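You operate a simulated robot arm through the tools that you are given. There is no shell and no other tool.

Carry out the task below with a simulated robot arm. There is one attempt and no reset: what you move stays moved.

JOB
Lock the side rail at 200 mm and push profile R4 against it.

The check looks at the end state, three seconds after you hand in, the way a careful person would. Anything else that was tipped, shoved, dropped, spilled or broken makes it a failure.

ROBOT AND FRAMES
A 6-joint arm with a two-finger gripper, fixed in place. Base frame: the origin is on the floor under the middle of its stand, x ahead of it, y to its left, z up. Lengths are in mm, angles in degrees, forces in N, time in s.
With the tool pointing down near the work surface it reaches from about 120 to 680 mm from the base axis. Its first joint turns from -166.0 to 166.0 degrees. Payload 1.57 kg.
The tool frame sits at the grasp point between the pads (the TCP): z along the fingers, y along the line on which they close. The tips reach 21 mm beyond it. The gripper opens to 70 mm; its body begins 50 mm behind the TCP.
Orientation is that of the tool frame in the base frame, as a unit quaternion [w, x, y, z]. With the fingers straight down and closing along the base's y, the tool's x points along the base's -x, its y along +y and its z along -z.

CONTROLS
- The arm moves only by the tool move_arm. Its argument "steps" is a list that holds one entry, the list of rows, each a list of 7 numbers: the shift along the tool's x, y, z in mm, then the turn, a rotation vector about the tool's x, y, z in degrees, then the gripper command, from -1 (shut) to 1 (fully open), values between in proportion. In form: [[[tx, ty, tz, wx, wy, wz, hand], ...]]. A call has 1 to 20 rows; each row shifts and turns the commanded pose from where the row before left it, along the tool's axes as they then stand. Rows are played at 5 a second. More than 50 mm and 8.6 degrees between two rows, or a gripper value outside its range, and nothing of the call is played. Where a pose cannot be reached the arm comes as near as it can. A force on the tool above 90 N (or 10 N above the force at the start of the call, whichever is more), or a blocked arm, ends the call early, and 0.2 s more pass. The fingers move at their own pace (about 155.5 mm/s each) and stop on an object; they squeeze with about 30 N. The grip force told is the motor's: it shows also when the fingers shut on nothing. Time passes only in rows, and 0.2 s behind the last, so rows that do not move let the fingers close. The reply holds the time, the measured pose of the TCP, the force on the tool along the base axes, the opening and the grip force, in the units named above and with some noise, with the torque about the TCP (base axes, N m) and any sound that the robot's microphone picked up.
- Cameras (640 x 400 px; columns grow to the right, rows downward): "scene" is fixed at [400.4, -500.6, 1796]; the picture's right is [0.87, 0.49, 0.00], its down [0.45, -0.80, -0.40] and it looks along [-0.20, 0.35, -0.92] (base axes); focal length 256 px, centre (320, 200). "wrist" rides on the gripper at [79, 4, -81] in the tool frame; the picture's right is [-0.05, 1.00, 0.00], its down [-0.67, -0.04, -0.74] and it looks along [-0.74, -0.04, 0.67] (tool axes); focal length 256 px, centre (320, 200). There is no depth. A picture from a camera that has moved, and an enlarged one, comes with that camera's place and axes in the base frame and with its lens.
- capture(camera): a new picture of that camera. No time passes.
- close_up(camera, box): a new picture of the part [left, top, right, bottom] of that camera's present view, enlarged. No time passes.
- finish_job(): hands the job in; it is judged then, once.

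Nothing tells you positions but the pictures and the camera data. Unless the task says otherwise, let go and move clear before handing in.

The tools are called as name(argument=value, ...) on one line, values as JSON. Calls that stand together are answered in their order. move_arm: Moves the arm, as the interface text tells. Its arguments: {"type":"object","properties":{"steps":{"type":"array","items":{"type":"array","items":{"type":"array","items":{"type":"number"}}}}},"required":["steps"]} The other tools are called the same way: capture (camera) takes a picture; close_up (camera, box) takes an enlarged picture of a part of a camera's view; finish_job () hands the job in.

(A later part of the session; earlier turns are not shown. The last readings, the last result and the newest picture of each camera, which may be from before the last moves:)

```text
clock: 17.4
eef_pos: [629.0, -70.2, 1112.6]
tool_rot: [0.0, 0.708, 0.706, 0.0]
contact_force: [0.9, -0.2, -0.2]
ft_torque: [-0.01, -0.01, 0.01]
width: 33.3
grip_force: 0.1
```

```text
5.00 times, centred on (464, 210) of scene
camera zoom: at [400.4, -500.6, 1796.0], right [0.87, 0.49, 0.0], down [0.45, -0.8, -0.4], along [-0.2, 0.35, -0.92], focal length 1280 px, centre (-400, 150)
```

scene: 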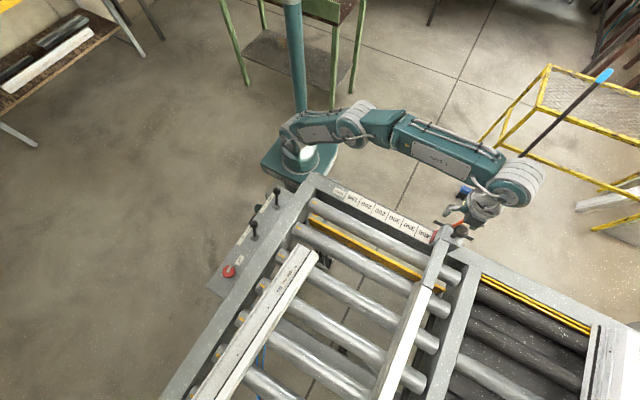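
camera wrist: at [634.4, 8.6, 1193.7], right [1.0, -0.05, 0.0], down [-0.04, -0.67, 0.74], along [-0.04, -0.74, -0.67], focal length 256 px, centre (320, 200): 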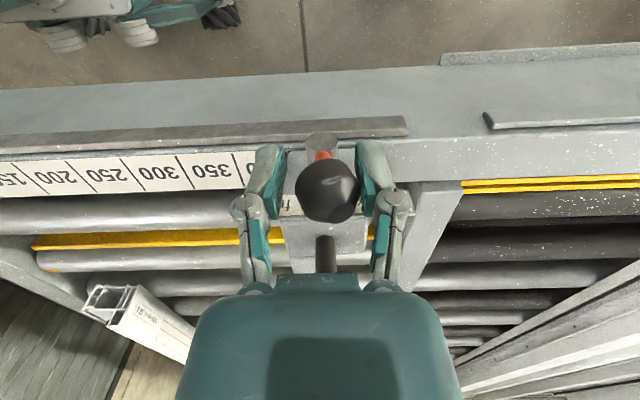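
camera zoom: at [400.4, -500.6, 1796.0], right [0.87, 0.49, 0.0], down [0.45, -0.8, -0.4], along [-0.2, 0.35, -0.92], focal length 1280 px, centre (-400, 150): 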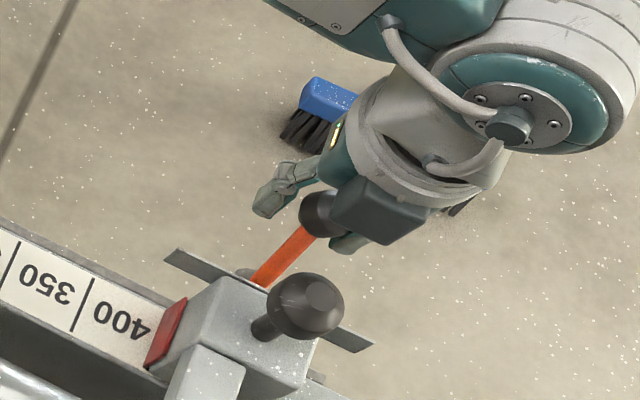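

The lever is moving freely and is now about vertical. Continuing toward "free" until it meets a stop.

move_arm(steps=[[[0, -4, 0, 0, 0, 0, -0.05], [0, -4, 0.5, 0, 0, 0, -0.05], [0, -4, 1, 0, 0, 0, -0.05], [0, -4, 1, 0, 0, 0, -0.05], [0, 0, 0, 0, 0, 0, -0.05]]])

capture(camera="wrist")

close_up(camera="scene", box=[400, 170, 528, 250])

```text
clock: 18.6
eef_pos: [611.8, -71.8, 1110.8]
tool_rot: [0.0, 0.708, 0.706, -0.001]
contact_force: [-1.8, 0.4, 1.1]
ft_torque: [-0.02, 0.02, -0.05]
width: 34.1
grip_force: 0.5
```

```text
taken
camera wrist: at [618.1, 7.8, 1191.8], right [1.0, -0.05, 0.0], down [-0.04, -0.67, 0.74], along [-0.04, -0.74, -0.67], focal length 256 px, centre (320, 200)
```

wrist: 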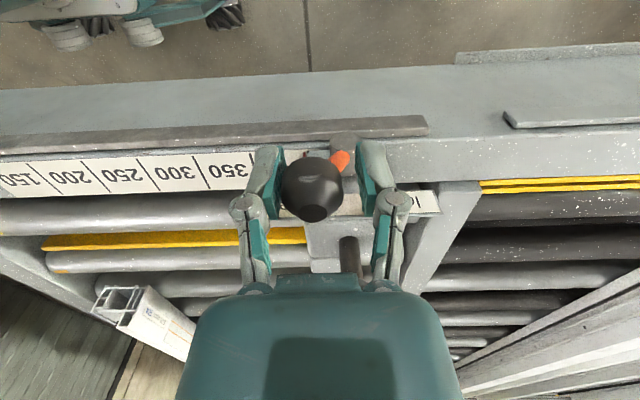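

```text
5.00 times, centred on (464, 210) of scene
camera zoom: at [400.4, -500.6, 1796.0], right [0.87, 0.49, 0.0], down [0.45, -0.8, -0.4], along [-0.2, 0.35, -0.92], focal length 1280 px, centre (-400, 150)
```

zoom: 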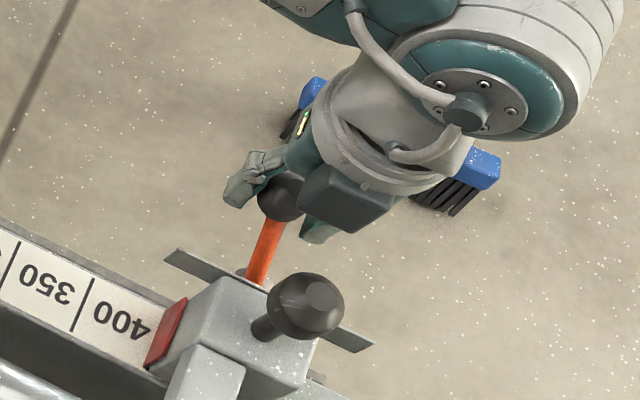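

The lever has passed centre and now leans on the −x finger, so it seems to be over-centre. I'll follow it to the "free" stop.

move_arm(steps=[[[0, -4, 1.5, 0, 0, 0, -0.05], [0, -4, 2, 0, 0, 0, -0.05], [0, -4, 2.5, 0, 0, 0, -0.05], [0, 0, 0, 0, 0, 0, -0.05]]])

capture(camera="wrist")

close_up(camera="scene", box=[400, 170, 528, 250])

```text
clock: 19.6
eef_pos: [601.2, -70.5, 1106.0]
tool_rot: [0.0, 0.707, 0.707, 0.001]
contact_force: [3.8, -0.3, 2.3]
ft_torque: [0.03, 0.01, 0.04]
width: 36.9
grip_force: 2.5
```

```text
taken
camera wrist: at [605.9, 8.2, 1186.4], right [1.0, -0.05, 0.0], down [-0.04, -0.67, 0.74], along [-0.04, -0.74, -0.67], focal length 256 px, centre (320, 200)
```

wrist: 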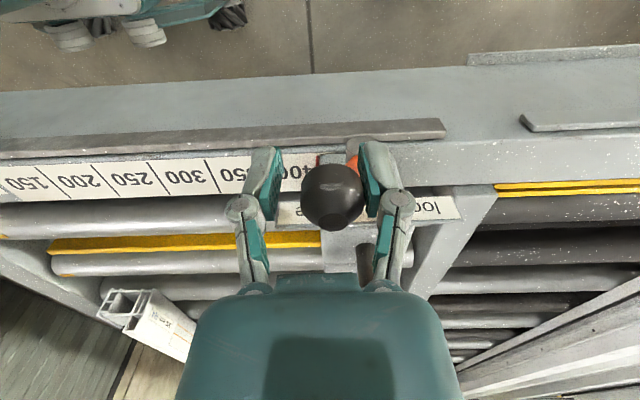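

```text
5.00 times, centred on (464, 210) of scene
camera zoom: at [400.4, -500.6, 1796.0], right [0.87, 0.49, 0.0], down [0.45, -0.8, -0.4], along [-0.2, 0.35, -0.92], focal length 1280 px, centre (-400, 150)
```

zoom: 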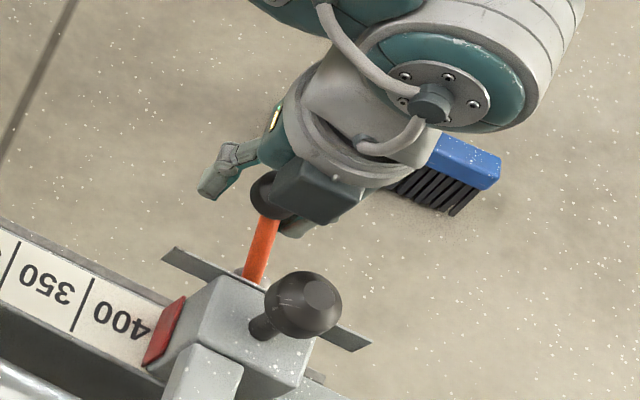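

The lever is at its "free" stop (force rose to ~4 N and the carriage began to move), so the carriage is free. I'll carry on sliding it in −x gently with this contact, 100 mm first.

move_arm(steps=[[[0, -5, 0, 0, 0, 0, -0.05], [0, -8, 0, 0, 0, 0, -0.05], [0, -10, 0, 0, 0, 0, -0.05], [0, -10, 0, 0, 0, 0, -0.05], [0, -10, 0, 0, 0, 0, -0.05], [0, -10, 0, 0, 0, 0, -0.05], [0, -10, 0, 0, 0, 0, -0.05], [0, -10, 0, 0, 0, 0, -0.05], [0, -10, 0, 0, 0, 0, -0.05], [0, -8, 0, 0, 0, 0, -0.05], [0, -5, 0, 0, 0, 0, -0.05], [0, 0, 0, 0, 0, 0, -0.05]]])

capture(camera="wrist")

capture(camera="scene")

```text
clock: 22.2
eef_pos: [505.3, -73.4, 1103.8]
tool_rot: [0.0, 0.708, 0.707, 0.001]
contact_force: [4.7, 0.0, -0.6]
ft_torque: [-0.06, 0.03, -0.01]
width: 36.1
grip_force: 2.2
```

```text
taken
camera wrist: at [510.1, 6.2, 1185.6], right [1.0, -0.06, 0.0], down [-0.04, -0.67, 0.74], along [-0.04, -0.74, -0.67], focal length 256 px, centre (320, 200)
```

wrist: 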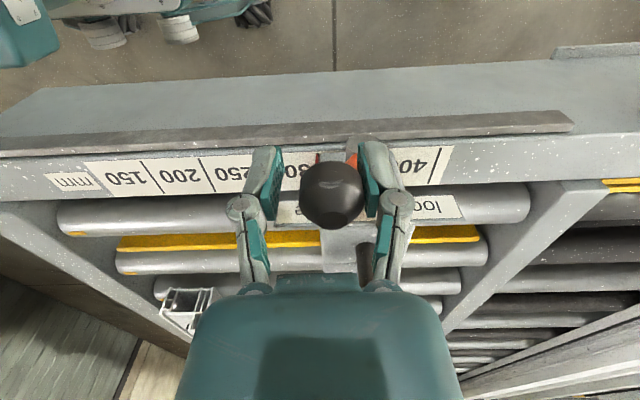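

```text
taken
```

scene: 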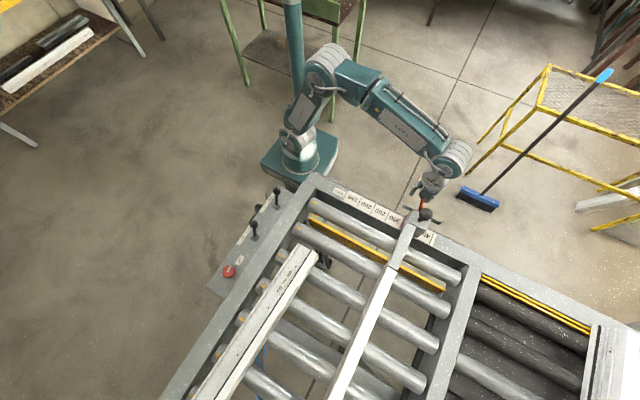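

The rail slides smoothly with about 5 N. The 400 end of the scale is now uncovered, so I'll check which tick belongs to which number.

close_up(camera="wrist", box=[380, 130, 480, 210])

close_up(camera="scene", box=[390, 200, 470, 250])

close_up(camera="scene", box=[320, 180, 384, 220])

```text
5.00 times, centred on (430, 170) of wrist
camera zoom: at [510.1, 6.2, 1185.6], right [1.0, -0.06, 0.0], down [-0.04, -0.67, 0.74], along [-0.04, -0.74, -0.67], focal length 1280 px, centre (-230, 350)
```

zoom: 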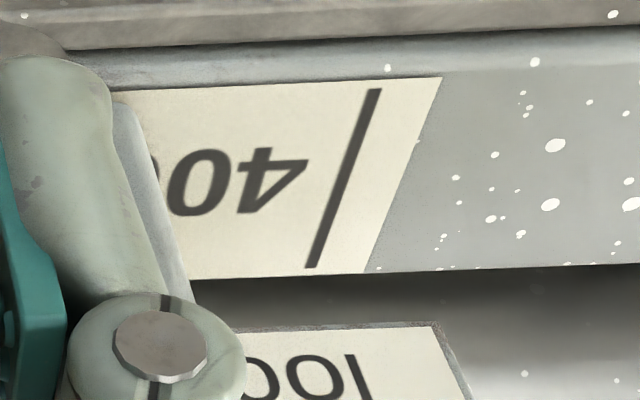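

```text
8.00 times, centred on (430, 225) of scene
camera zoom: at [400.4, -500.6, 1796.0], right [0.87, 0.49, 0.0], down [0.45, -0.8, -0.4], along [-0.2, 0.35, -0.92], focal length 2048 px, centre (-560, 0)
```

zoom: 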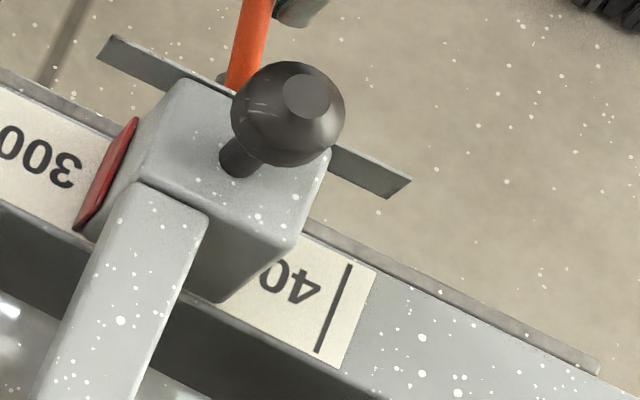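

```text
10.00 times, centred on (352, 200) of scene
camera zoom: at [400.4, -500.6, 1796.0], right [0.87, 0.49, 0.0], down [0.45, -0.8, -0.4], along [-0.2, 0.35, -0.92], focal length 2560 px, centre (0, 200)
```

zoom: 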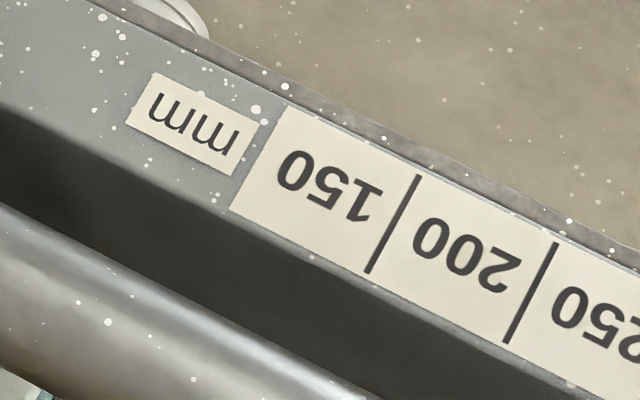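

Each number's tick lies on its +x side (there is a last tick after 400), so 200 mm is the tick between "200" and "250", at x≈401. The pointer now reads about 300; I'll slide another ~90 mm.

move_arm(steps=[[[0, -5, 0, 0, 0, 0, -0.05], [0, -8, 0, 0, 0, 0, -0.05], [0, -10, 0, 0, 0, 0, -0.05], [0, -10, 0, 0, 0, 0, -0.05], [0, -10, 0, 0, 0, 0, -0.05], [0, -10, 0, 0, 0, 0, -0.05], [0, -10, 0, 0, 0, 0, -0.05], [0, -10, 0, 0, 0, 0, -0.05], [0, -8, 0, 0, 0, 0, -0.05], [0, -6, 0, 0, 0, 0, -0.05], [0, -4, 0, 0, 0, 0, -0.05], [0, 0, 0, 0, 0, 0, -0.05]]])

close_up(camera="scene", box=[340, 180, 404, 220])

capture(camera="wrist")

capture(camera="scene")

```text
clock: 24.8
eef_pos: [412.2, -71.4, 1105.6]
tool_rot: [0.0, 0.708, 0.706, 0.0]
contact_force: [3.7, -1.5, 1.7]
ft_torque: [-0.01, -0.05, -0.02]
width: 36.8
grip_force: 3.0
```

```text
10.00 times, centred on (372, 200) of scene
camera zoom: at [400.4, -500.6, 1796.0], right [0.87, 0.49, 0.0], down [0.45, -0.8, -0.4], along [-0.2, 0.35, -0.92], focal length 2560 px, centre (-200, 200)
```

zoom: 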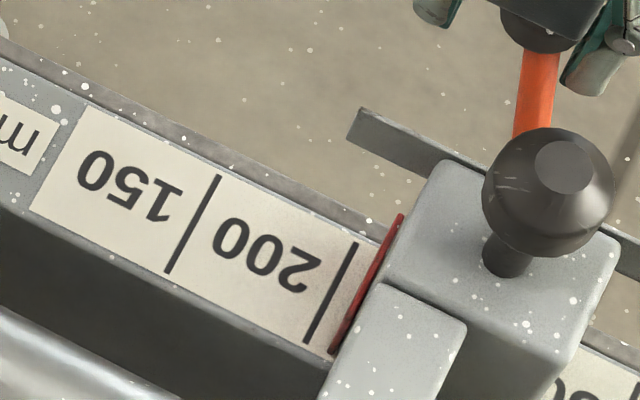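

```text
taken
camera wrist: at [418.4, 7.5, 1186.4], right [1.0, -0.05, 0.0], down [-0.04, -0.67, 0.74], along [-0.04, -0.74, -0.67], focal length 256 px, centre (320, 200)
```

wrist: 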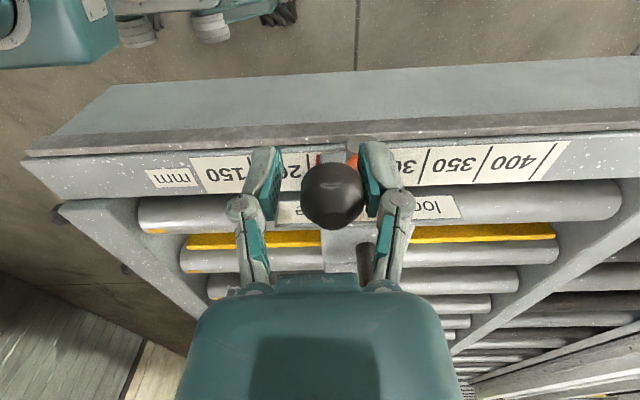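

```text
taken
```

scene: 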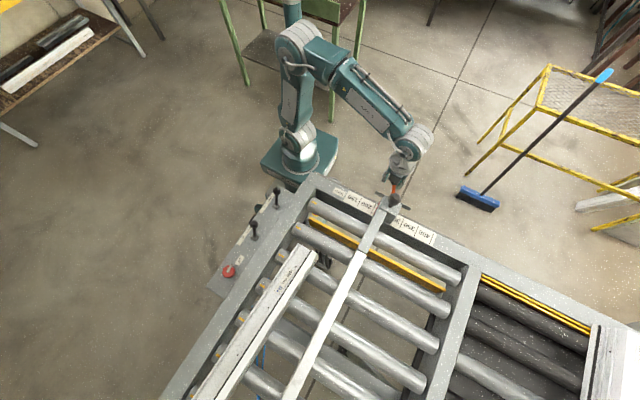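

Clear view: the pointer's front edge is about 8 mm past the 200 tick. I'll push another 8 mm slowly.

move_arm(steps=[[[0, -2, 0, 0, 0, 0, -0.05], [0, -2, 0, 0, 0, 0, -0.05], [0, -2, 0, 0, 0, 0, -0.05], [0, -2, 0, 0, 0, 0, -0.05], [0, 0, 0, 0, 0, 0, -0.05]]])

close_up(camera="scene", box=[340, 180, 404, 220])

close_up(camera="scene", box=[360, 190, 392, 220])

```text
clock: 26.0
eef_pos: [405.5, -71.0, 1105.6]
tool_rot: [-0.001, 0.708, 0.706, 0.0]
contact_force: [4.8, -2.9, -1.4]
ft_torque: [0.01, 0.07, 0.0]
width: 36.0
grip_force: 2.2
```

```text
10.00 times, centred on (372, 200) of scene
camera zoom: at [400.4, -500.6, 1796.0], right [0.87, 0.49, 0.0], down [0.45, -0.8, -0.4], along [-0.2, 0.35, -0.92], focal length 2560 px, centre (-200, 200)
```

zoom: 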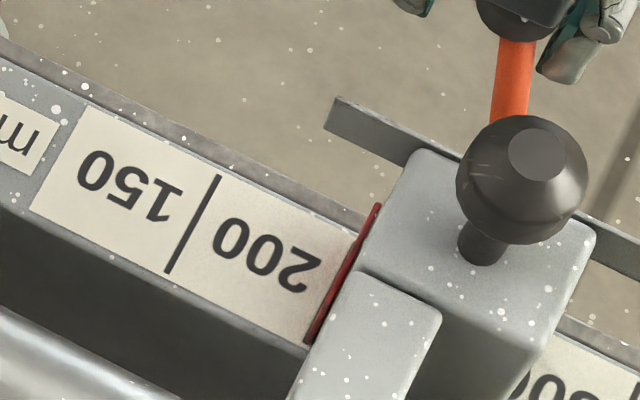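

```text
13.33 times, centred on (376, 205) of scene
camera zoom: at [400.4, -500.6, 1796.0], right [0.87, 0.49, 0.0], down [0.45, -0.8, -0.4], along [-0.2, 0.35, -0.92], focal length 3414 px, centre (-427, 133)
```

zoom: 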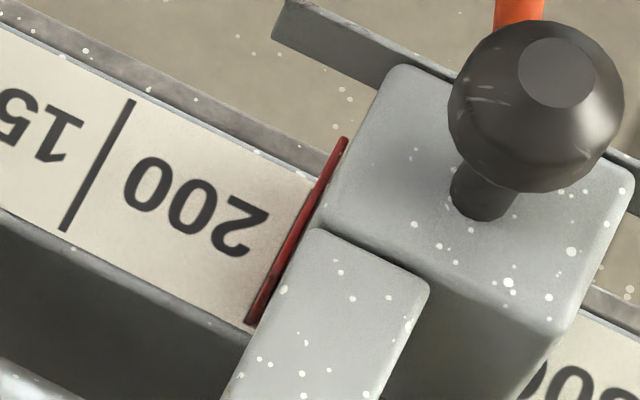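

The pointer's front edge is about 1 mm inside the 200 tick, which it now covers exactly as it covered 400 at the start. Next I'll swing the lever back over centre toward "lock" (+x), slowly.

move_arm(steps=[[[0, 3, -1, 0, 0, 0, -0.05], [0, 3, -1, 0, 0, 0, -0.05], [0, 3, -1, 0, 0, 0, -0.05], [0, 3, -1, 0, 0, 0, -0.05], [0, 3, -1, 0, 0, 0, -0.05], [0, 3, -1, 0, 0, 0, -0.05], [0, 0, 0, 0, 0, 0, -0.05]]])

capture(camera="wrist")

close_up(camera="scene", box=[340, 180, 404, 220])

```text
clock: 27.6
eef_pos: [422.6, -71.4, 1111.0]
tool_rot: [0.0, 0.708, 0.706, 0.0]
contact_force: [-1.9, 0.5, 0.4]
ft_torque: [0.04, 0.04, 0.0]
width: 34.5
grip_force: 1.2
```

```text
taken
camera wrist: at [427.8, 8.2, 1192.4], right [1.0, -0.05, 0.0], down [-0.04, -0.67, 0.74], along [-0.04, -0.74, -0.67], focal length 256 px, centre (320, 200)
```

wrist: 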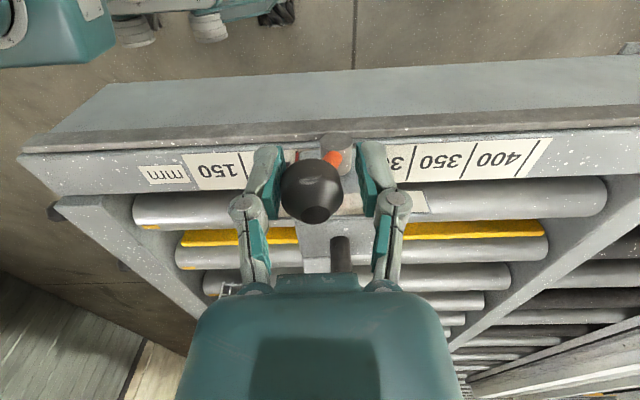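

```text
10.00 times, centred on (372, 200) of scene
camera zoom: at [400.4, -500.6, 1796.0], right [0.87, 0.49, 0.0], down [0.45, -0.8, -0.4], along [-0.2, 0.35, -0.92], focal length 2560 px, centre (-200, 200)
```

zoom: 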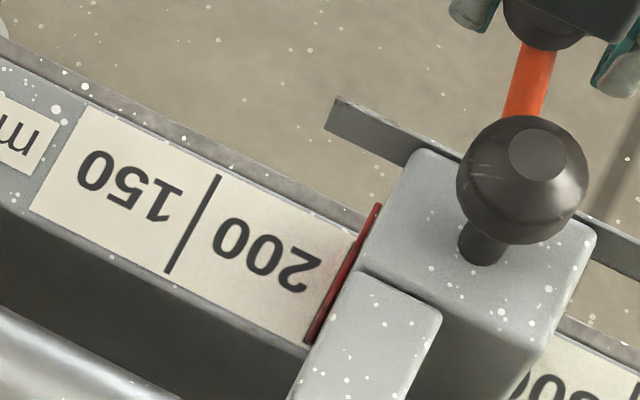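

The lever is moving toward centre and the pointer has not shifted. Continuing the swing to "lock".

move_arm(steps=[[[0, 3, -0.7, 0, 0, 0, -0.05], [0, 3, -0.5, 0, 0, 0, -0.05], [0, 3, -0.5, 0, 0, 0, -0.05], [0, 3, 0, 0, 0, 0, -0.05], [0, 3, 0, 0, 0, 0, -0.05], [0, 3, 0.5, 0, 0, 0, -0.05], [0, 3, 0.7, 0, 0, 0, -0.05], [0, 0, 0, 0, 0, 0, -0.05]]])

capture(camera="wrist")

close_up(camera="scene", box=[340, 180, 404, 220])

```text
clock: 29.4
eef_pos: [443.6, -72.3, 1110.2]
tool_rot: [0.0, 0.708, 0.706, 0.0]
contact_force: [1.1, -0.6, -1.0]
ft_torque: [-0.05, 0.01, -0.02]
width: 33.9
grip_force: 0.2
```

```text
taken
camera wrist: at [449.3, 7.6, 1192.1], right [1.0, -0.05, 0.0], down [-0.04, -0.67, 0.74], along [-0.04, -0.74, -0.67], focal length 256 px, centre (320, 200)
```

wrist: 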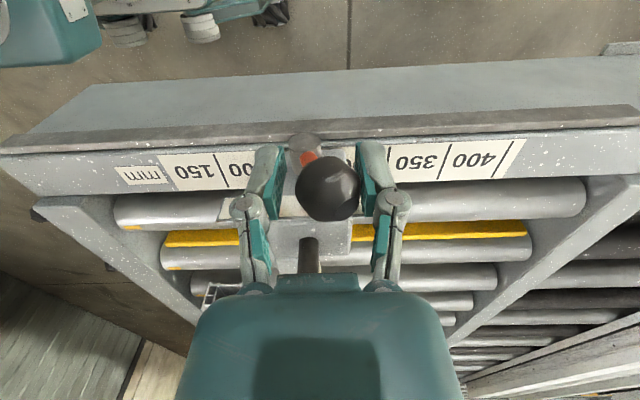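

```text
10.00 times, centred on (372, 200) of scene
camera zoom: at [400.4, -500.6, 1796.0], right [0.87, 0.49, 0.0], down [0.45, -0.8, -0.4], along [-0.2, 0.35, -0.92], focal length 2560 px, centre (-200, 200)
```

zoom: 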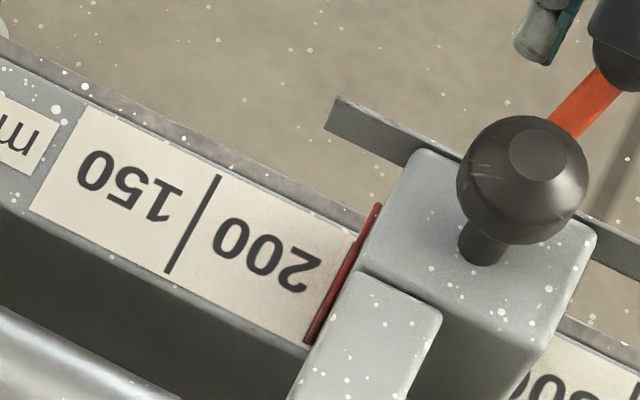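

The lever has crossed centre onto the lock side and the pointer is unchanged. Pushing it on to the lock stop.

move_arm(steps=[[[0, 3, 0.8, 0, 0, 0, -0.05], [0, 3, 1, 0, 0, 0, -0.05], [0, 3, 1, 0, 0, 0, -0.05], [0, 3, 1, 0, 0, 0, -0.05], [0, 3, 1.2, 0, 0, 0, -0.05], [0, 0, 0, 0, 0, 0, -0.05]]])

capture(camera="wrist")

close_up(camera="scene", box=[340, 180, 404, 220])

```text
clock: 30.8
eef_pos: [459.3, -71.0, 1107.3]
tool_rot: [0.0, 0.708, 0.706, 0.001]
contact_force: [-3.8, -1.2, 1.6]
ft_torque: [0.0, -0.02, 0.02]
width: 36.3
grip_force: 1.9
```

```text
taken
camera wrist: at [464.4, 8.1, 1187.7], right [1.0, -0.05, 0.0], down [-0.04, -0.67, 0.74], along [-0.04, -0.74, -0.67], focal length 256 px, centre (320, 200)
```

wrist: 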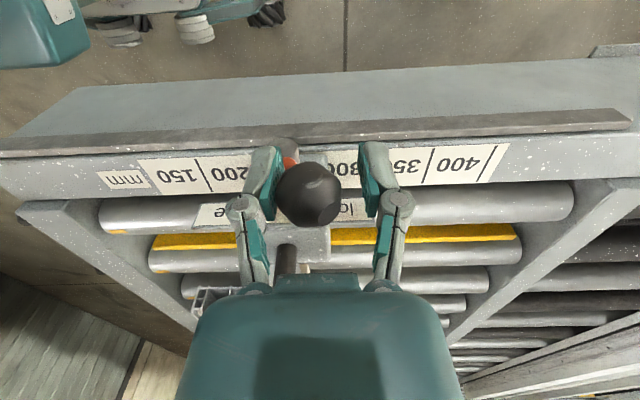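

```text
10.00 times, centred on (372, 200) of scene
camera zoom: at [400.4, -500.6, 1796.0], right [0.87, 0.49, 0.0], down [0.45, -0.8, -0.4], along [-0.2, 0.35, -0.92], focal length 2560 px, centre (-200, 200)
```

zoom: 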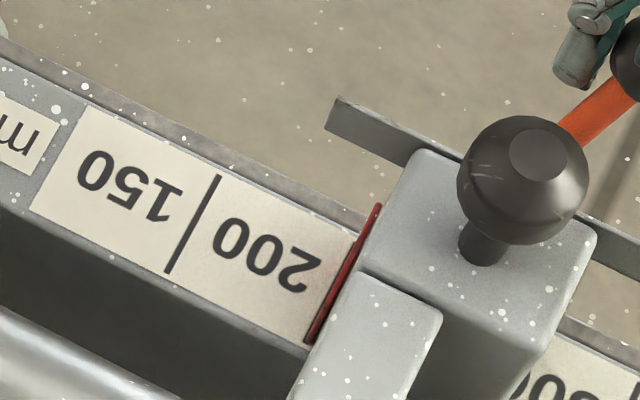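

The lever resists now with −3.8 N, which looks like the lock stop. I'll press 3 mm further to confirm it's firm and the rail holds.

move_arm(steps=[[[0, 1.5, 0.4, 0, 0, 0, -0.05], [0, 1.5, 0.4, 0, 0, 0, -0.05], [0, 0, 0, 0, 0, 0, -0.05]]])

capture(camera="wrist")

close_up(camera="scene", box=[340, 180, 404, 220])

```text
clock: 31.6
eef_pos: [462.6, -71.7, 1106.6]
tool_rot: [0.001, 0.708, 0.706, 0.0]
contact_force: [-9.4, -1.7, 4.1]
ft_torque: [-0.03, 0.05, 0.01]
width: 39.6
grip_force: 4.9
```

```text
taken
camera wrist: at [466.8, 8.2, 1186.5], right [1.0, -0.05, 0.0], down [-0.04, -0.67, 0.74], along [-0.04, -0.74, -0.67], focal length 256 px, centre (320, 200)
```

wrist: 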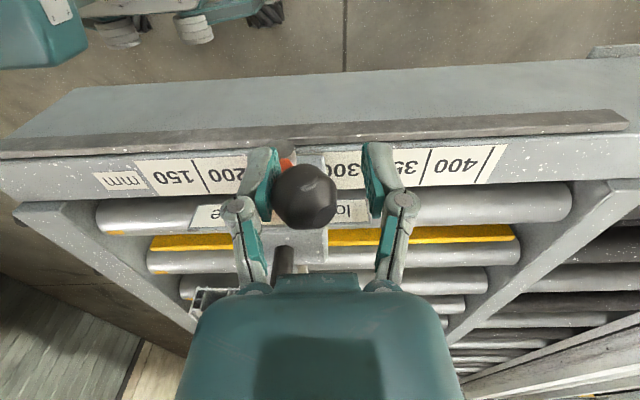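

```text
10.00 times, centred on (372, 200) of scene
camera zoom: at [400.4, -500.6, 1796.0], right [0.87, 0.49, 0.0], down [0.45, -0.8, -0.4], along [-0.2, 0.35, -0.92], focal length 2560 px, centre (-200, 200)
```

zoom: 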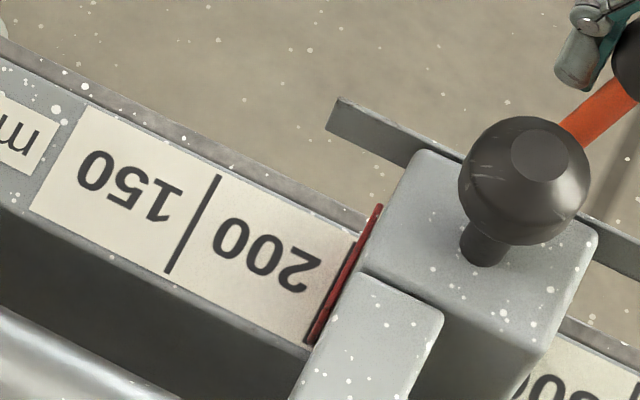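

The lever is firmly at its lock stop. I'll back off, open the fingers and rise clear, then check both lever and pointer.

move_arm(steps=[[[0, -3, 0, 0, 0, 0, -0.05], [0, 0, 0, 0, 0, 0, 0.5], [0, 0, 0, 0, 0, 0, 0.5], [0, 0, -20, 0, 0, 0, 0.5], [0, 0, -30, 0, 0, 0, 0.5], [0, 0, -40, 0, 0, 0, 0.5], [10, 0, -20, 0, 0, 0, 0.5], [0, 0, 0, 0, 0, 0, 0.5]]])

capture(camera="wrist")

close_up(camera="scene", box=[340, 180, 404, 220])

close_up(camera="wrist", box=[160, 110, 360, 235])

```text
clock: 33.4
eef_pos: [461.2, -60.1, 1216.1]
tool_rot: [0.002, 0.708, 0.706, 0.001]
contact_force: [-0.5, 0.8, -0.9]
ft_torque: [-0.02, -0.03, 0.02]
width: 52.7
grip_force: 0.1
```

```text
taken
camera wrist: at [466.3, 20.1, 1297.1], right [1.0, -0.05, 0.0], down [-0.04, -0.67, 0.74], along [-0.04, -0.74, -0.67], focal length 256 px, centre (320, 200)
```

wrist: 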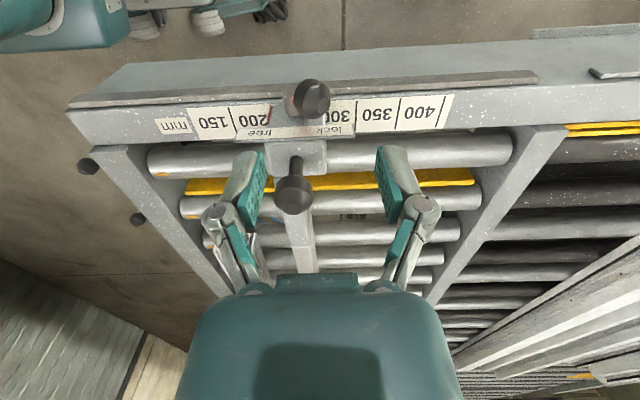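

```text
10.00 times, centred on (372, 200) of scene
camera zoom: at [400.4, -500.6, 1796.0], right [0.87, 0.49, 0.0], down [0.45, -0.8, -0.4], along [-0.2, 0.35, -0.92], focal length 2560 px, centre (-200, 200)
```

zoom: 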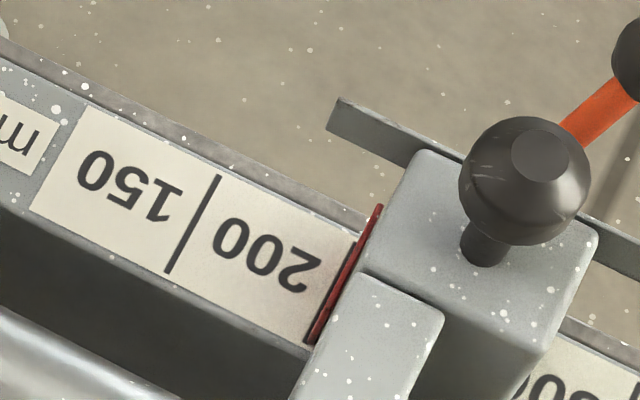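

```text
3.20 times, centred on (260, 172) of wrist
camera zoom: at [466.3, 20.1, 1297.1], right [1.0, -0.05, 0.0], down [-0.04, -0.67, 0.74], along [-0.04, -0.74, -0.67], focal length 819 px, centre (512, 288)
```

zoom: 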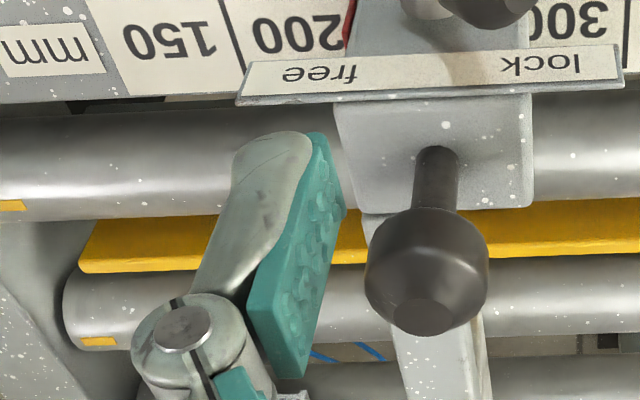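

The lever rests on the "lock" side, and the pointer sits on the 200 tick. One tighter look at the pointer, then I'll study R4 and the rail.

close_up(camera="scene", box=[366, 198, 382, 218])

close_up(camera="scene", box=[170, 230, 410, 400])

close_up(camera="scene", box=[260, 230, 388, 310])

close_up(camera="scene", box=[180, 300, 308, 400])

```text
16.00 times, centred on (374, 208) of scene
camera zoom: at [400.4, -500.6, 1796.0], right [0.87, 0.49, 0.0], down [0.45, -0.8, -0.4], along [-0.2, 0.35, -0.92], focal length 4096 px, centre (-544, 72)
```

zoom: 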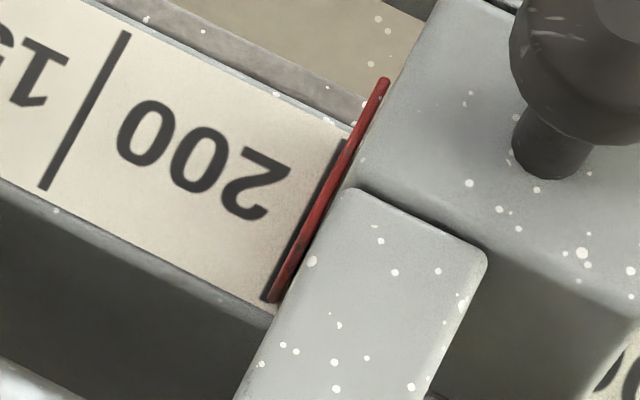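

```text
2.35 times, centred on (290, 315) of scene
camera zoom: at [400.4, -500.6, 1796.0], right [0.87, 0.49, 0.0], down [0.45, -0.8, -0.4], along [-0.2, 0.35, -0.92], focal length 602 px, centre (391, -71)
```

zoom: 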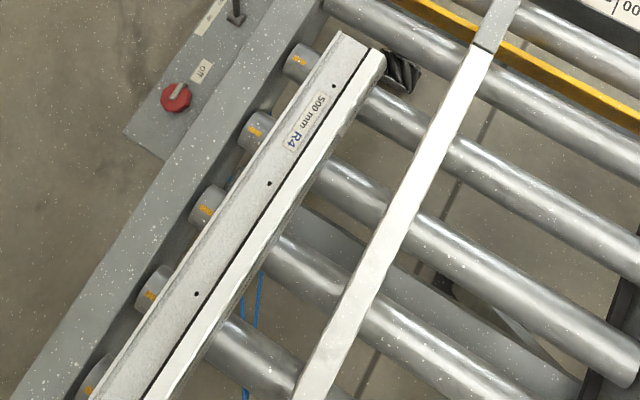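

```text
5.00 times, centred on (324, 270) of scene
camera zoom: at [400.4, -500.6, 1796.0], right [0.87, 0.49, 0.0], down [0.45, -0.8, -0.4], along [-0.2, 0.35, -0.92], focal length 1280 px, centre (300, -150)
```

zoom: 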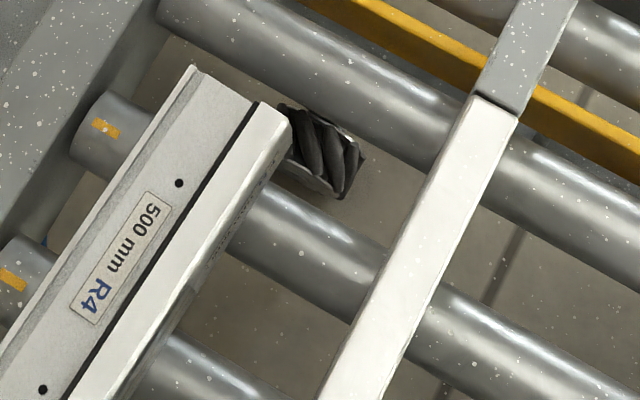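

```text
4.00 times, centred on (244, 350) of scene
camera zoom: at [400.4, -500.6, 1796.0], right [0.87, 0.49, 0.0], down [0.45, -0.8, -0.4], along [-0.2, 0.35, -0.92], focal length 1024 px, centre (624, -400)
```

zoom: 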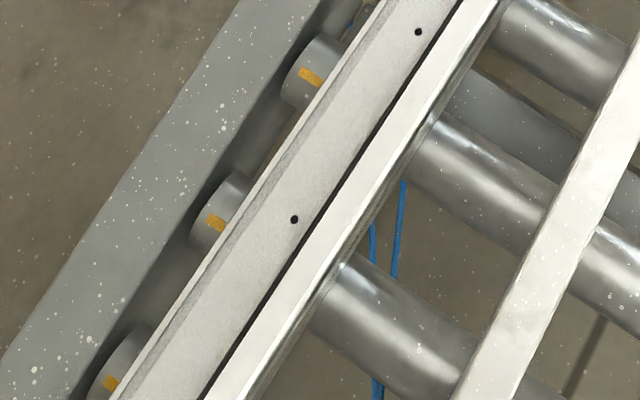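

The pointer's front edge bisects the 200 tick, so the reading is 200. R4's +x face lies near x≈322 and the rail face near x≈401. I'll bring the wrist camera over to look at R4's end, the black wheel-like part, and the heights.

move_arm(steps=[[[-20, -27, 0, 0, 0, 0, 0.5], [-24, -27, 0, 0, 0, 0, 0.5], [-24, -27, 0, 0, 0, 0, 0.5], [-24, -27, 0, 0, 0, 0, 0.5], [-24, -27, 0, 0, 0, 0, 0.5], [-24, -26, 0, 0, 0, 0, 0.5], [0, 0, 0, 0, 0, 0, 0.5]]])

capture(camera="wrist")

close_up(camera="wrist", box=[200, 100, 400, 280])

capture(camera="scene")

```text
clock: 35.0
eef_pos: [296.0, -202.6, 1216.9]
tool_rot: [0.0, 0.708, 0.707, 0.001]
contact_force: [0.2, -0.3, 0.2]
ft_torque: [0.01, 0.02, -0.01]
width: 52.6
grip_force: 0.0
```

```text
taken
camera wrist: at [300.4, -124.4, 1297.5], right [1.0, -0.05, 0.0], down [-0.04, -0.67, 0.74], along [-0.04, -0.74, -0.67], focal length 256 px, centre (320, 200)
```

wrist: 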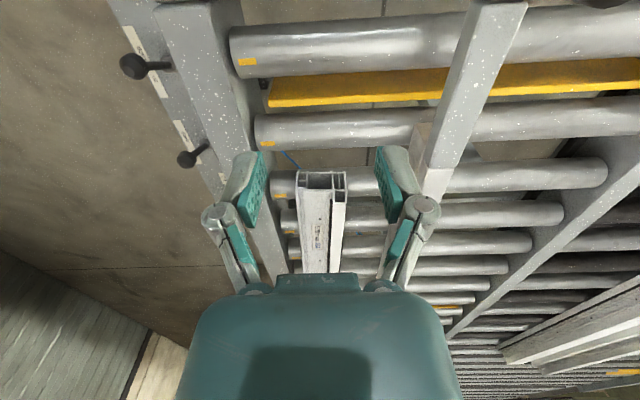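

```text
2.22 times, centred on (300, 190) of wrist
camera zoom: at [300.4, -124.4, 1297.5], right [1.0, -0.05, 0.0], down [-0.04, -0.67, 0.74], along [-0.04, -0.74, -0.67], focal length 569 px, centre (364, 222)
```

zoom: 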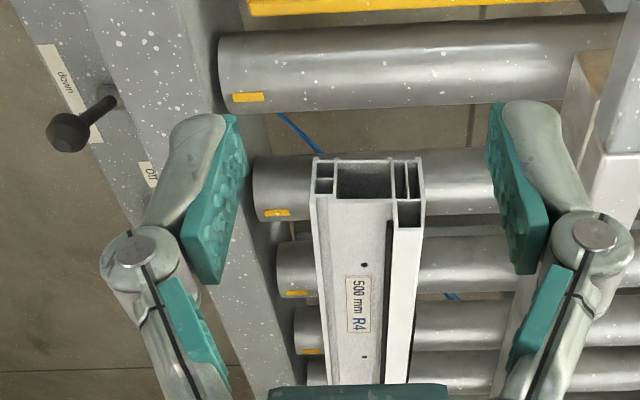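

```text
taken
```

scene: 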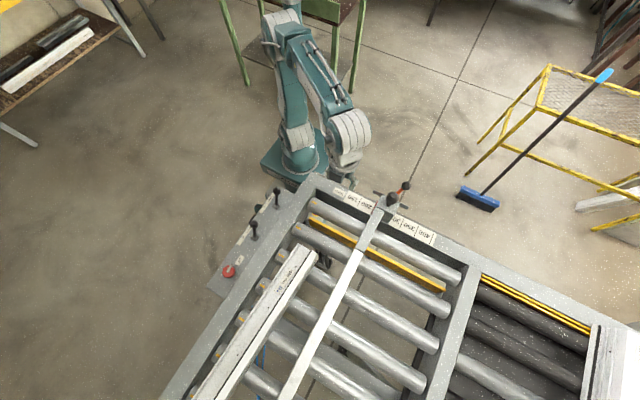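

R4's hollow cross-section faces me. Zooming in on its end, the rail and the levers.

close_up(camera="wrist", box=[270, 150, 382, 220])

close_up(camera="wrist", box=[370, 100, 482, 210])

close_up(camera="wrist", box=[100, 20, 260, 180])

close_up(camera="wrist", box=[270, 200, 390, 285])

```text
5.71 times, centred on (326, 185) of wrist
camera zoom: at [300.4, -124.4, 1297.5], right [1.0, -0.05, 0.0], down [-0.04, -0.67, 0.74], along [-0.04, -0.74, -0.67], focal length 1463 px, centre (286, 286)
```

zoom: 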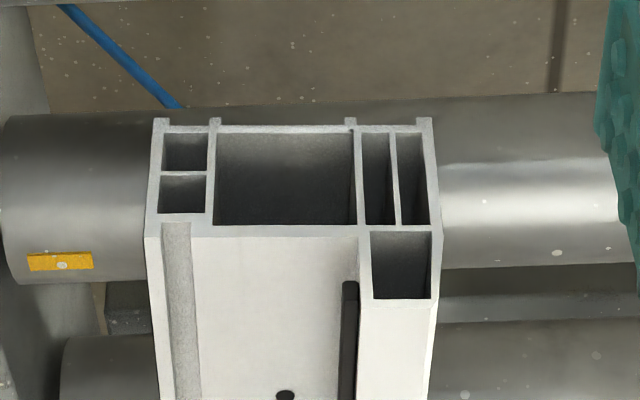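

```text
3.64 times, centred on (426, 155) of wrist
camera zoom: at [300.4, -124.4, 1297.5], right [1.0, -0.05, 0.0], down [-0.04, -0.67, 0.74], along [-0.04, -0.74, -0.67], focal length 931 px, centre (-66, 364)
```

zoom: 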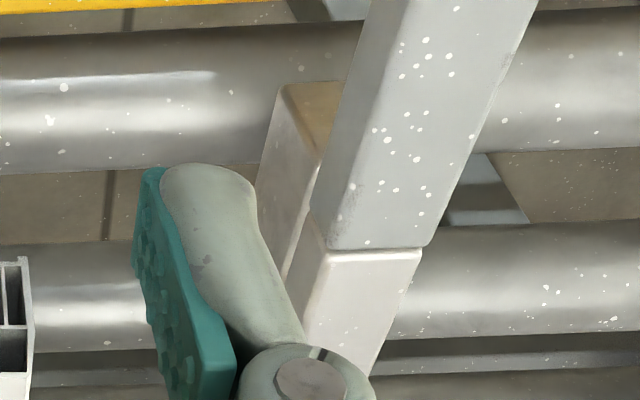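

```text
2.50 times, centred on (180, 100) of wrist
camera zoom: at [300.4, -124.4, 1297.5], right [1.0, -0.05, 0.0], down [-0.04, -0.67, 0.74], along [-0.04, -0.74, -0.67], focal length 640 px, centre (670, 450)
```

zoom: 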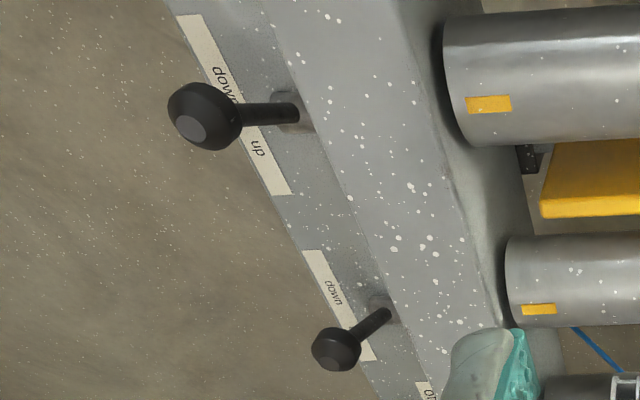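

```text
4.71 times, centred on (330, 242) of wrist
camera zoom: at [300.4, -124.4, 1297.5], right [1.0, -0.05, 0.0], down [-0.04, -0.67, 0.74], along [-0.04, -0.74, -0.67], focal length 1205 px, centre (273, 0)
```

zoom: 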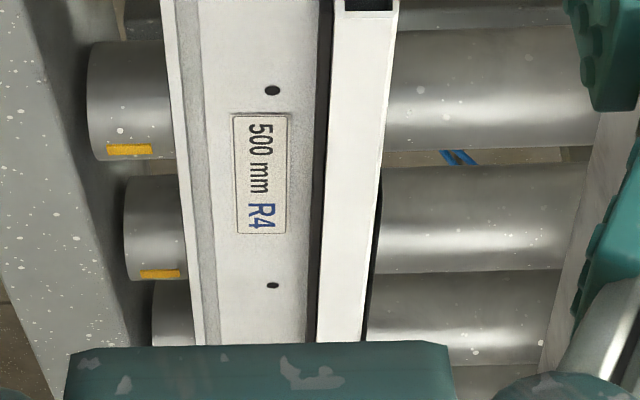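

R4's underside sits at z≈1015 on the rollers. Its body is about 71 mm wide (x 253–324 at the near end) with the top at 1054 and the ridge at 1078. It spans y −374 to −874 and is yawed about 3°, with the far end further toward −x. I'll turn the gripper back so its two open fingers form a wide pusher along y, then move behind R4's −x side near its middle.

move_arm(steps=[[[0, 0, 0, 0, 0, -8.18, 0.5], [0, 0, 0, 0, 0, -8.18, 0.5], [0, 0, 0, 0, 0, -8.18, 0.5], [0, 0, 0, 0, 0, -8.18, 0.5], [0, 0, 0, 0, 0, -8.18, 0.5], [0, 0, 0, 0, 0, -8.18, 0.5], [0, 0, 0, 0, 0, -8.18, 1], [0, 0, 0, 0, 0, -8.18, 1], [0, 0, 0, 0, 0, -8.18, 1], [0, 0, 0, 0, 0, -8.18, 1], [0, 0, 0, 0, 0, -8.2, 1], [0, 0, 0, 0, 0, 0, 1]]])

capture(camera="wrist")

```text
clock: 37.6
eef_pos: [297.8, -201.1, 1216.3]
tool_rot: [0.0, 0.0, 1.0, 0.0]
contact_force: [-0.8, -0.4, 0.0]
ft_torque: [-0.05, -0.01, 0.0]
width: 70.2
grip_force: 0.0
```

```text
taken
camera wrist: at [219.6, -197.3, 1296.1], right [0.05, 1.0, 0.0], down [0.67, -0.04, 0.75], along [0.74, -0.04, -0.67], focal length 256 px, centre (320, 200)
```

wrist: 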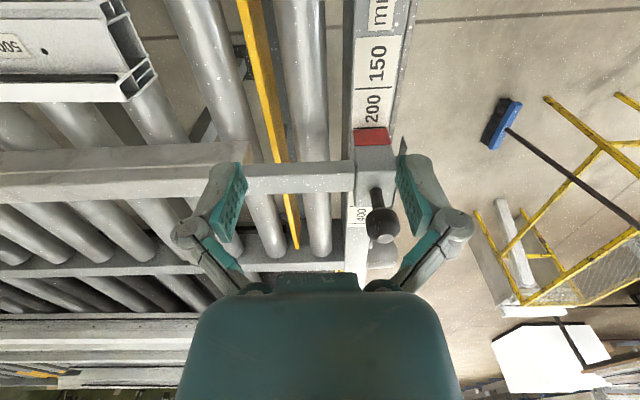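

Good angle on the pointer from the front; one quick check of the reading from here, then on to R4.

close_up(camera="wrist", box=[330, 80, 426, 160])

move_arm(steps=[[[8, -35, 0, 0, 0, 0, 1], [8, -38, 0, 0, 0, 0, 1], [8, -38, 4, 0, 0, 0, 1], [8, -38, 6, 0, 0, 0, 1], [8, -38, 6, 0, 0, 0, 1], [8, -38, 6, 0, 0, 0, 1], [8, -38, 6, 0, 0, 0, 1], [8, -38, 6, 0, 0, 0, 1], [8, -38, 6, 0, 0, 0, 1], [8, -38, 6, 0, 0, 0, 1], [0, 0, 0, 0, 0, 0, 1]]])

capture(camera="wrist")

capture(camera="scene")

```text
5.00 times, centred on (378, 120) of wrist
camera zoom: at [219.6, -197.3, 1296.1], right [0.05, 1.0, 0.0], down [0.67, -0.04, 0.75], along [0.74, -0.04, -0.67], focal length 1280 px, centre (30, 600)
```

zoom: 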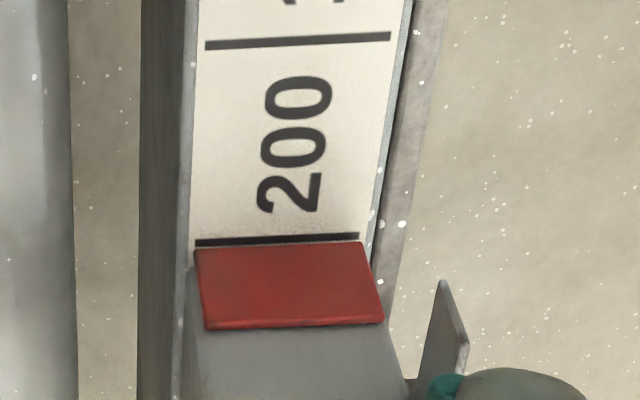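

```text
clock: 40.0
eef_pos: [216.8, -581.1, 1167.8]
tool_rot: [0.001, 0.001, 1.0, 0.001]
contact_force: [0.2, 0.1, 0.1]
ft_torque: [0.02, 0.0, -0.02]
width: 69.9
grip_force: 0.1
```

```text
taken
camera wrist: at [138.4, -575.5, 1248.0], right [0.05, 1.0, 0.0], down [0.67, -0.04, 0.75], along [0.74, -0.04, -0.67], focal length 256 px, centre (320, 200)
```

wrist: 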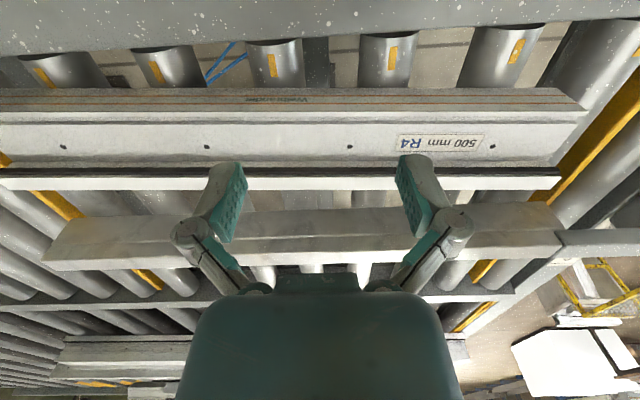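

```text
taken
```

scene: 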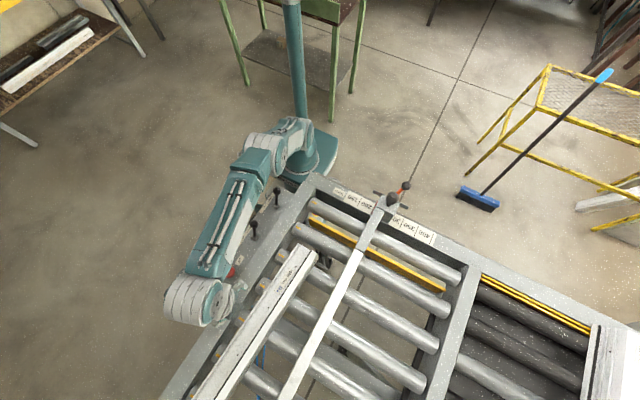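

From the front, the pointer's edge sits about 1.3 mm past the 200 tick because the final lever press shifted it slightly. I want it better centred, so before pushing R4 I'll go back, free the lever, nudge the rail ~2 mm and re-lock more gently.

move_arm(steps=[[[0, 0, -25, 0, 0, 0, 1], [0, 0, -25, 0, 0, 0, 1], [-20, 44, 0, 0, 0, 0, 1], [-20, 45, 0, 0, 0, 0, 1], [-20, 45, 0, 0, 0, 0, 1], [-20, 45, 0, 0, 0, 0, 1], [-20, 45, 0, 0, 0, 0, 1], [-20, 45, 0, 0, 0, 0, 1], [-20, 45, 0, 0, 0, 0, 1], [-20, 45, 0, 0, 0, 0, 1], [-20, 45, 0, 0, 0, 0, 0.65], [-20, 45, 0, 0, 0, 0, 0.65], [-20, 45, 0, 0, 0, 0, 0.65], [-20, 15, 0, 0, 0, 0, 0.65], [0, 0, 0, 0, 0, 0, 0.65]]])

move_arm(steps=[[[0, 0, 0, 0, 0, 8.18, 0.65], [0, 0, 0, 0, 0, 8.18, 0.65], [0, 0, 0, 0, 0, 8.18, 0.65], [0, 0, 0, 0, 0, 8.18, 0.65], [0, 0, 0, 0, 0, 8.18, 0.65], [0, 0, 0, 0, 0, 8.18, 0.65], [0, 0, 0, 0, 0, 8.18, 0.65], [0, 0, 0, 0, 0, 8.18, 0.65], [0, 0, 0, 0, 0, 8.18, 0.65], [0, 0, 0, 0, 0, 8.18, 0.65], [0, 0, 0, 0, 0, 8.2, 0.65], [0, 0, 0, 0, 0, 0, 0.65]]])

capture(camera="wrist")

close_up(camera="scene", box=[366, 198, 382, 218])

```text
clock: 43.2
eef_pos: [454.7, -60.8, 1214.0]
tool_rot: [0.0, 0.001, 1.0, -0.001]
contact_force: [1.2, 0.1, -0.1]
ft_torque: [0.04, -0.02, 0.01]
width: 57.7
grip_force: 0.1
out of reach, approached as far as the arm can: row 2
```

```text
clock: 45.8
eef_pos: [455.8, -62.5, 1215.4]
tool_rot: [0.001, 0.708, 0.706, 0.001]
contact_force: [0.7, -0.1, 0.8]
ft_torque: [0.02, -0.03, -0.07]
width: 58.0
grip_force: 0.1
```

```text
taken
camera wrist: at [461.6, 16.4, 1296.0], right [1.0, -0.06, 0.0], down [-0.04, -0.67, 0.74], along [-0.04, -0.74, -0.67], focal length 256 px, centre (320, 200)
```

wrist: 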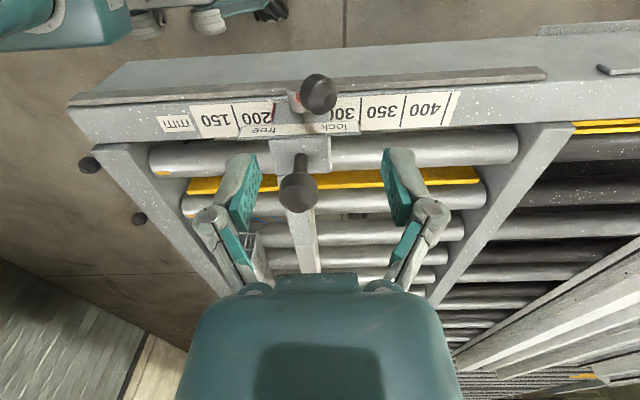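

```text
16.00 times, centred on (374, 208) of scene
camera zoom: at [400.4, -500.6, 1796.0], right [0.87, 0.49, 0.0], down [0.45, -0.8, -0.4], along [-0.2, 0.35, -0.92], focal length 4096 px, centre (-544, 72)
```

zoom: 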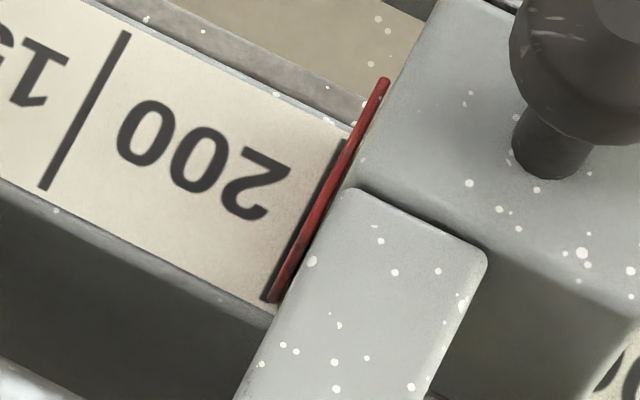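

The lever knob is at about (455, −73, 1107), just below and to −y of the tool. Descending around it again with open fingers.

move_arm(steps=[[[-5, 0, 25, 0, 0, 0, 0.65], [-4.5, 0, 25, 0, 0, 0, 0.65], [0, 0, 25, 0, 0, 0, 0.65], [0, 0, 18, 0, 0, 0, 0.65], [0, 0, 14, 0, 0, 0, 0.65], [0, 0, 0, 0, 0, 0, 0.65]]])

capture(camera="wrist")

```text
clock: 47.2
eef_pos: [456.8, -71.6, 1107.6]
tool_rot: [0.0, 0.708, 0.707, 0.0]
contact_force: [-0.6, 0.1, -1.3]
ft_torque: [0.0, -0.01, 0.05]
width: 57.7
grip_force: 0.0
```

```text
taken
camera wrist: at [461.9, 7.0, 1188.7], right [1.0, -0.05, 0.0], down [-0.04, -0.67, 0.74], along [-0.04, -0.74, -0.67], focal length 256 px, centre (320, 200)
```

wrist: 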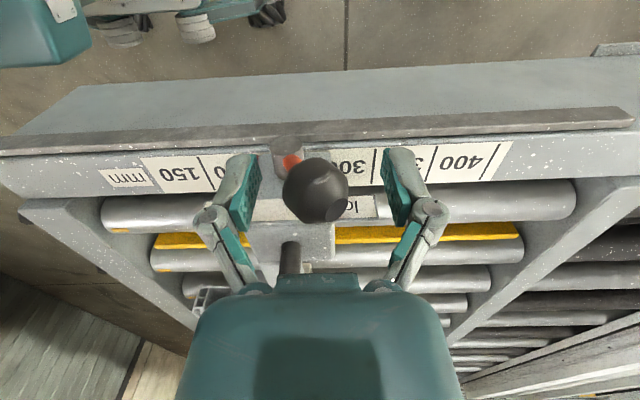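

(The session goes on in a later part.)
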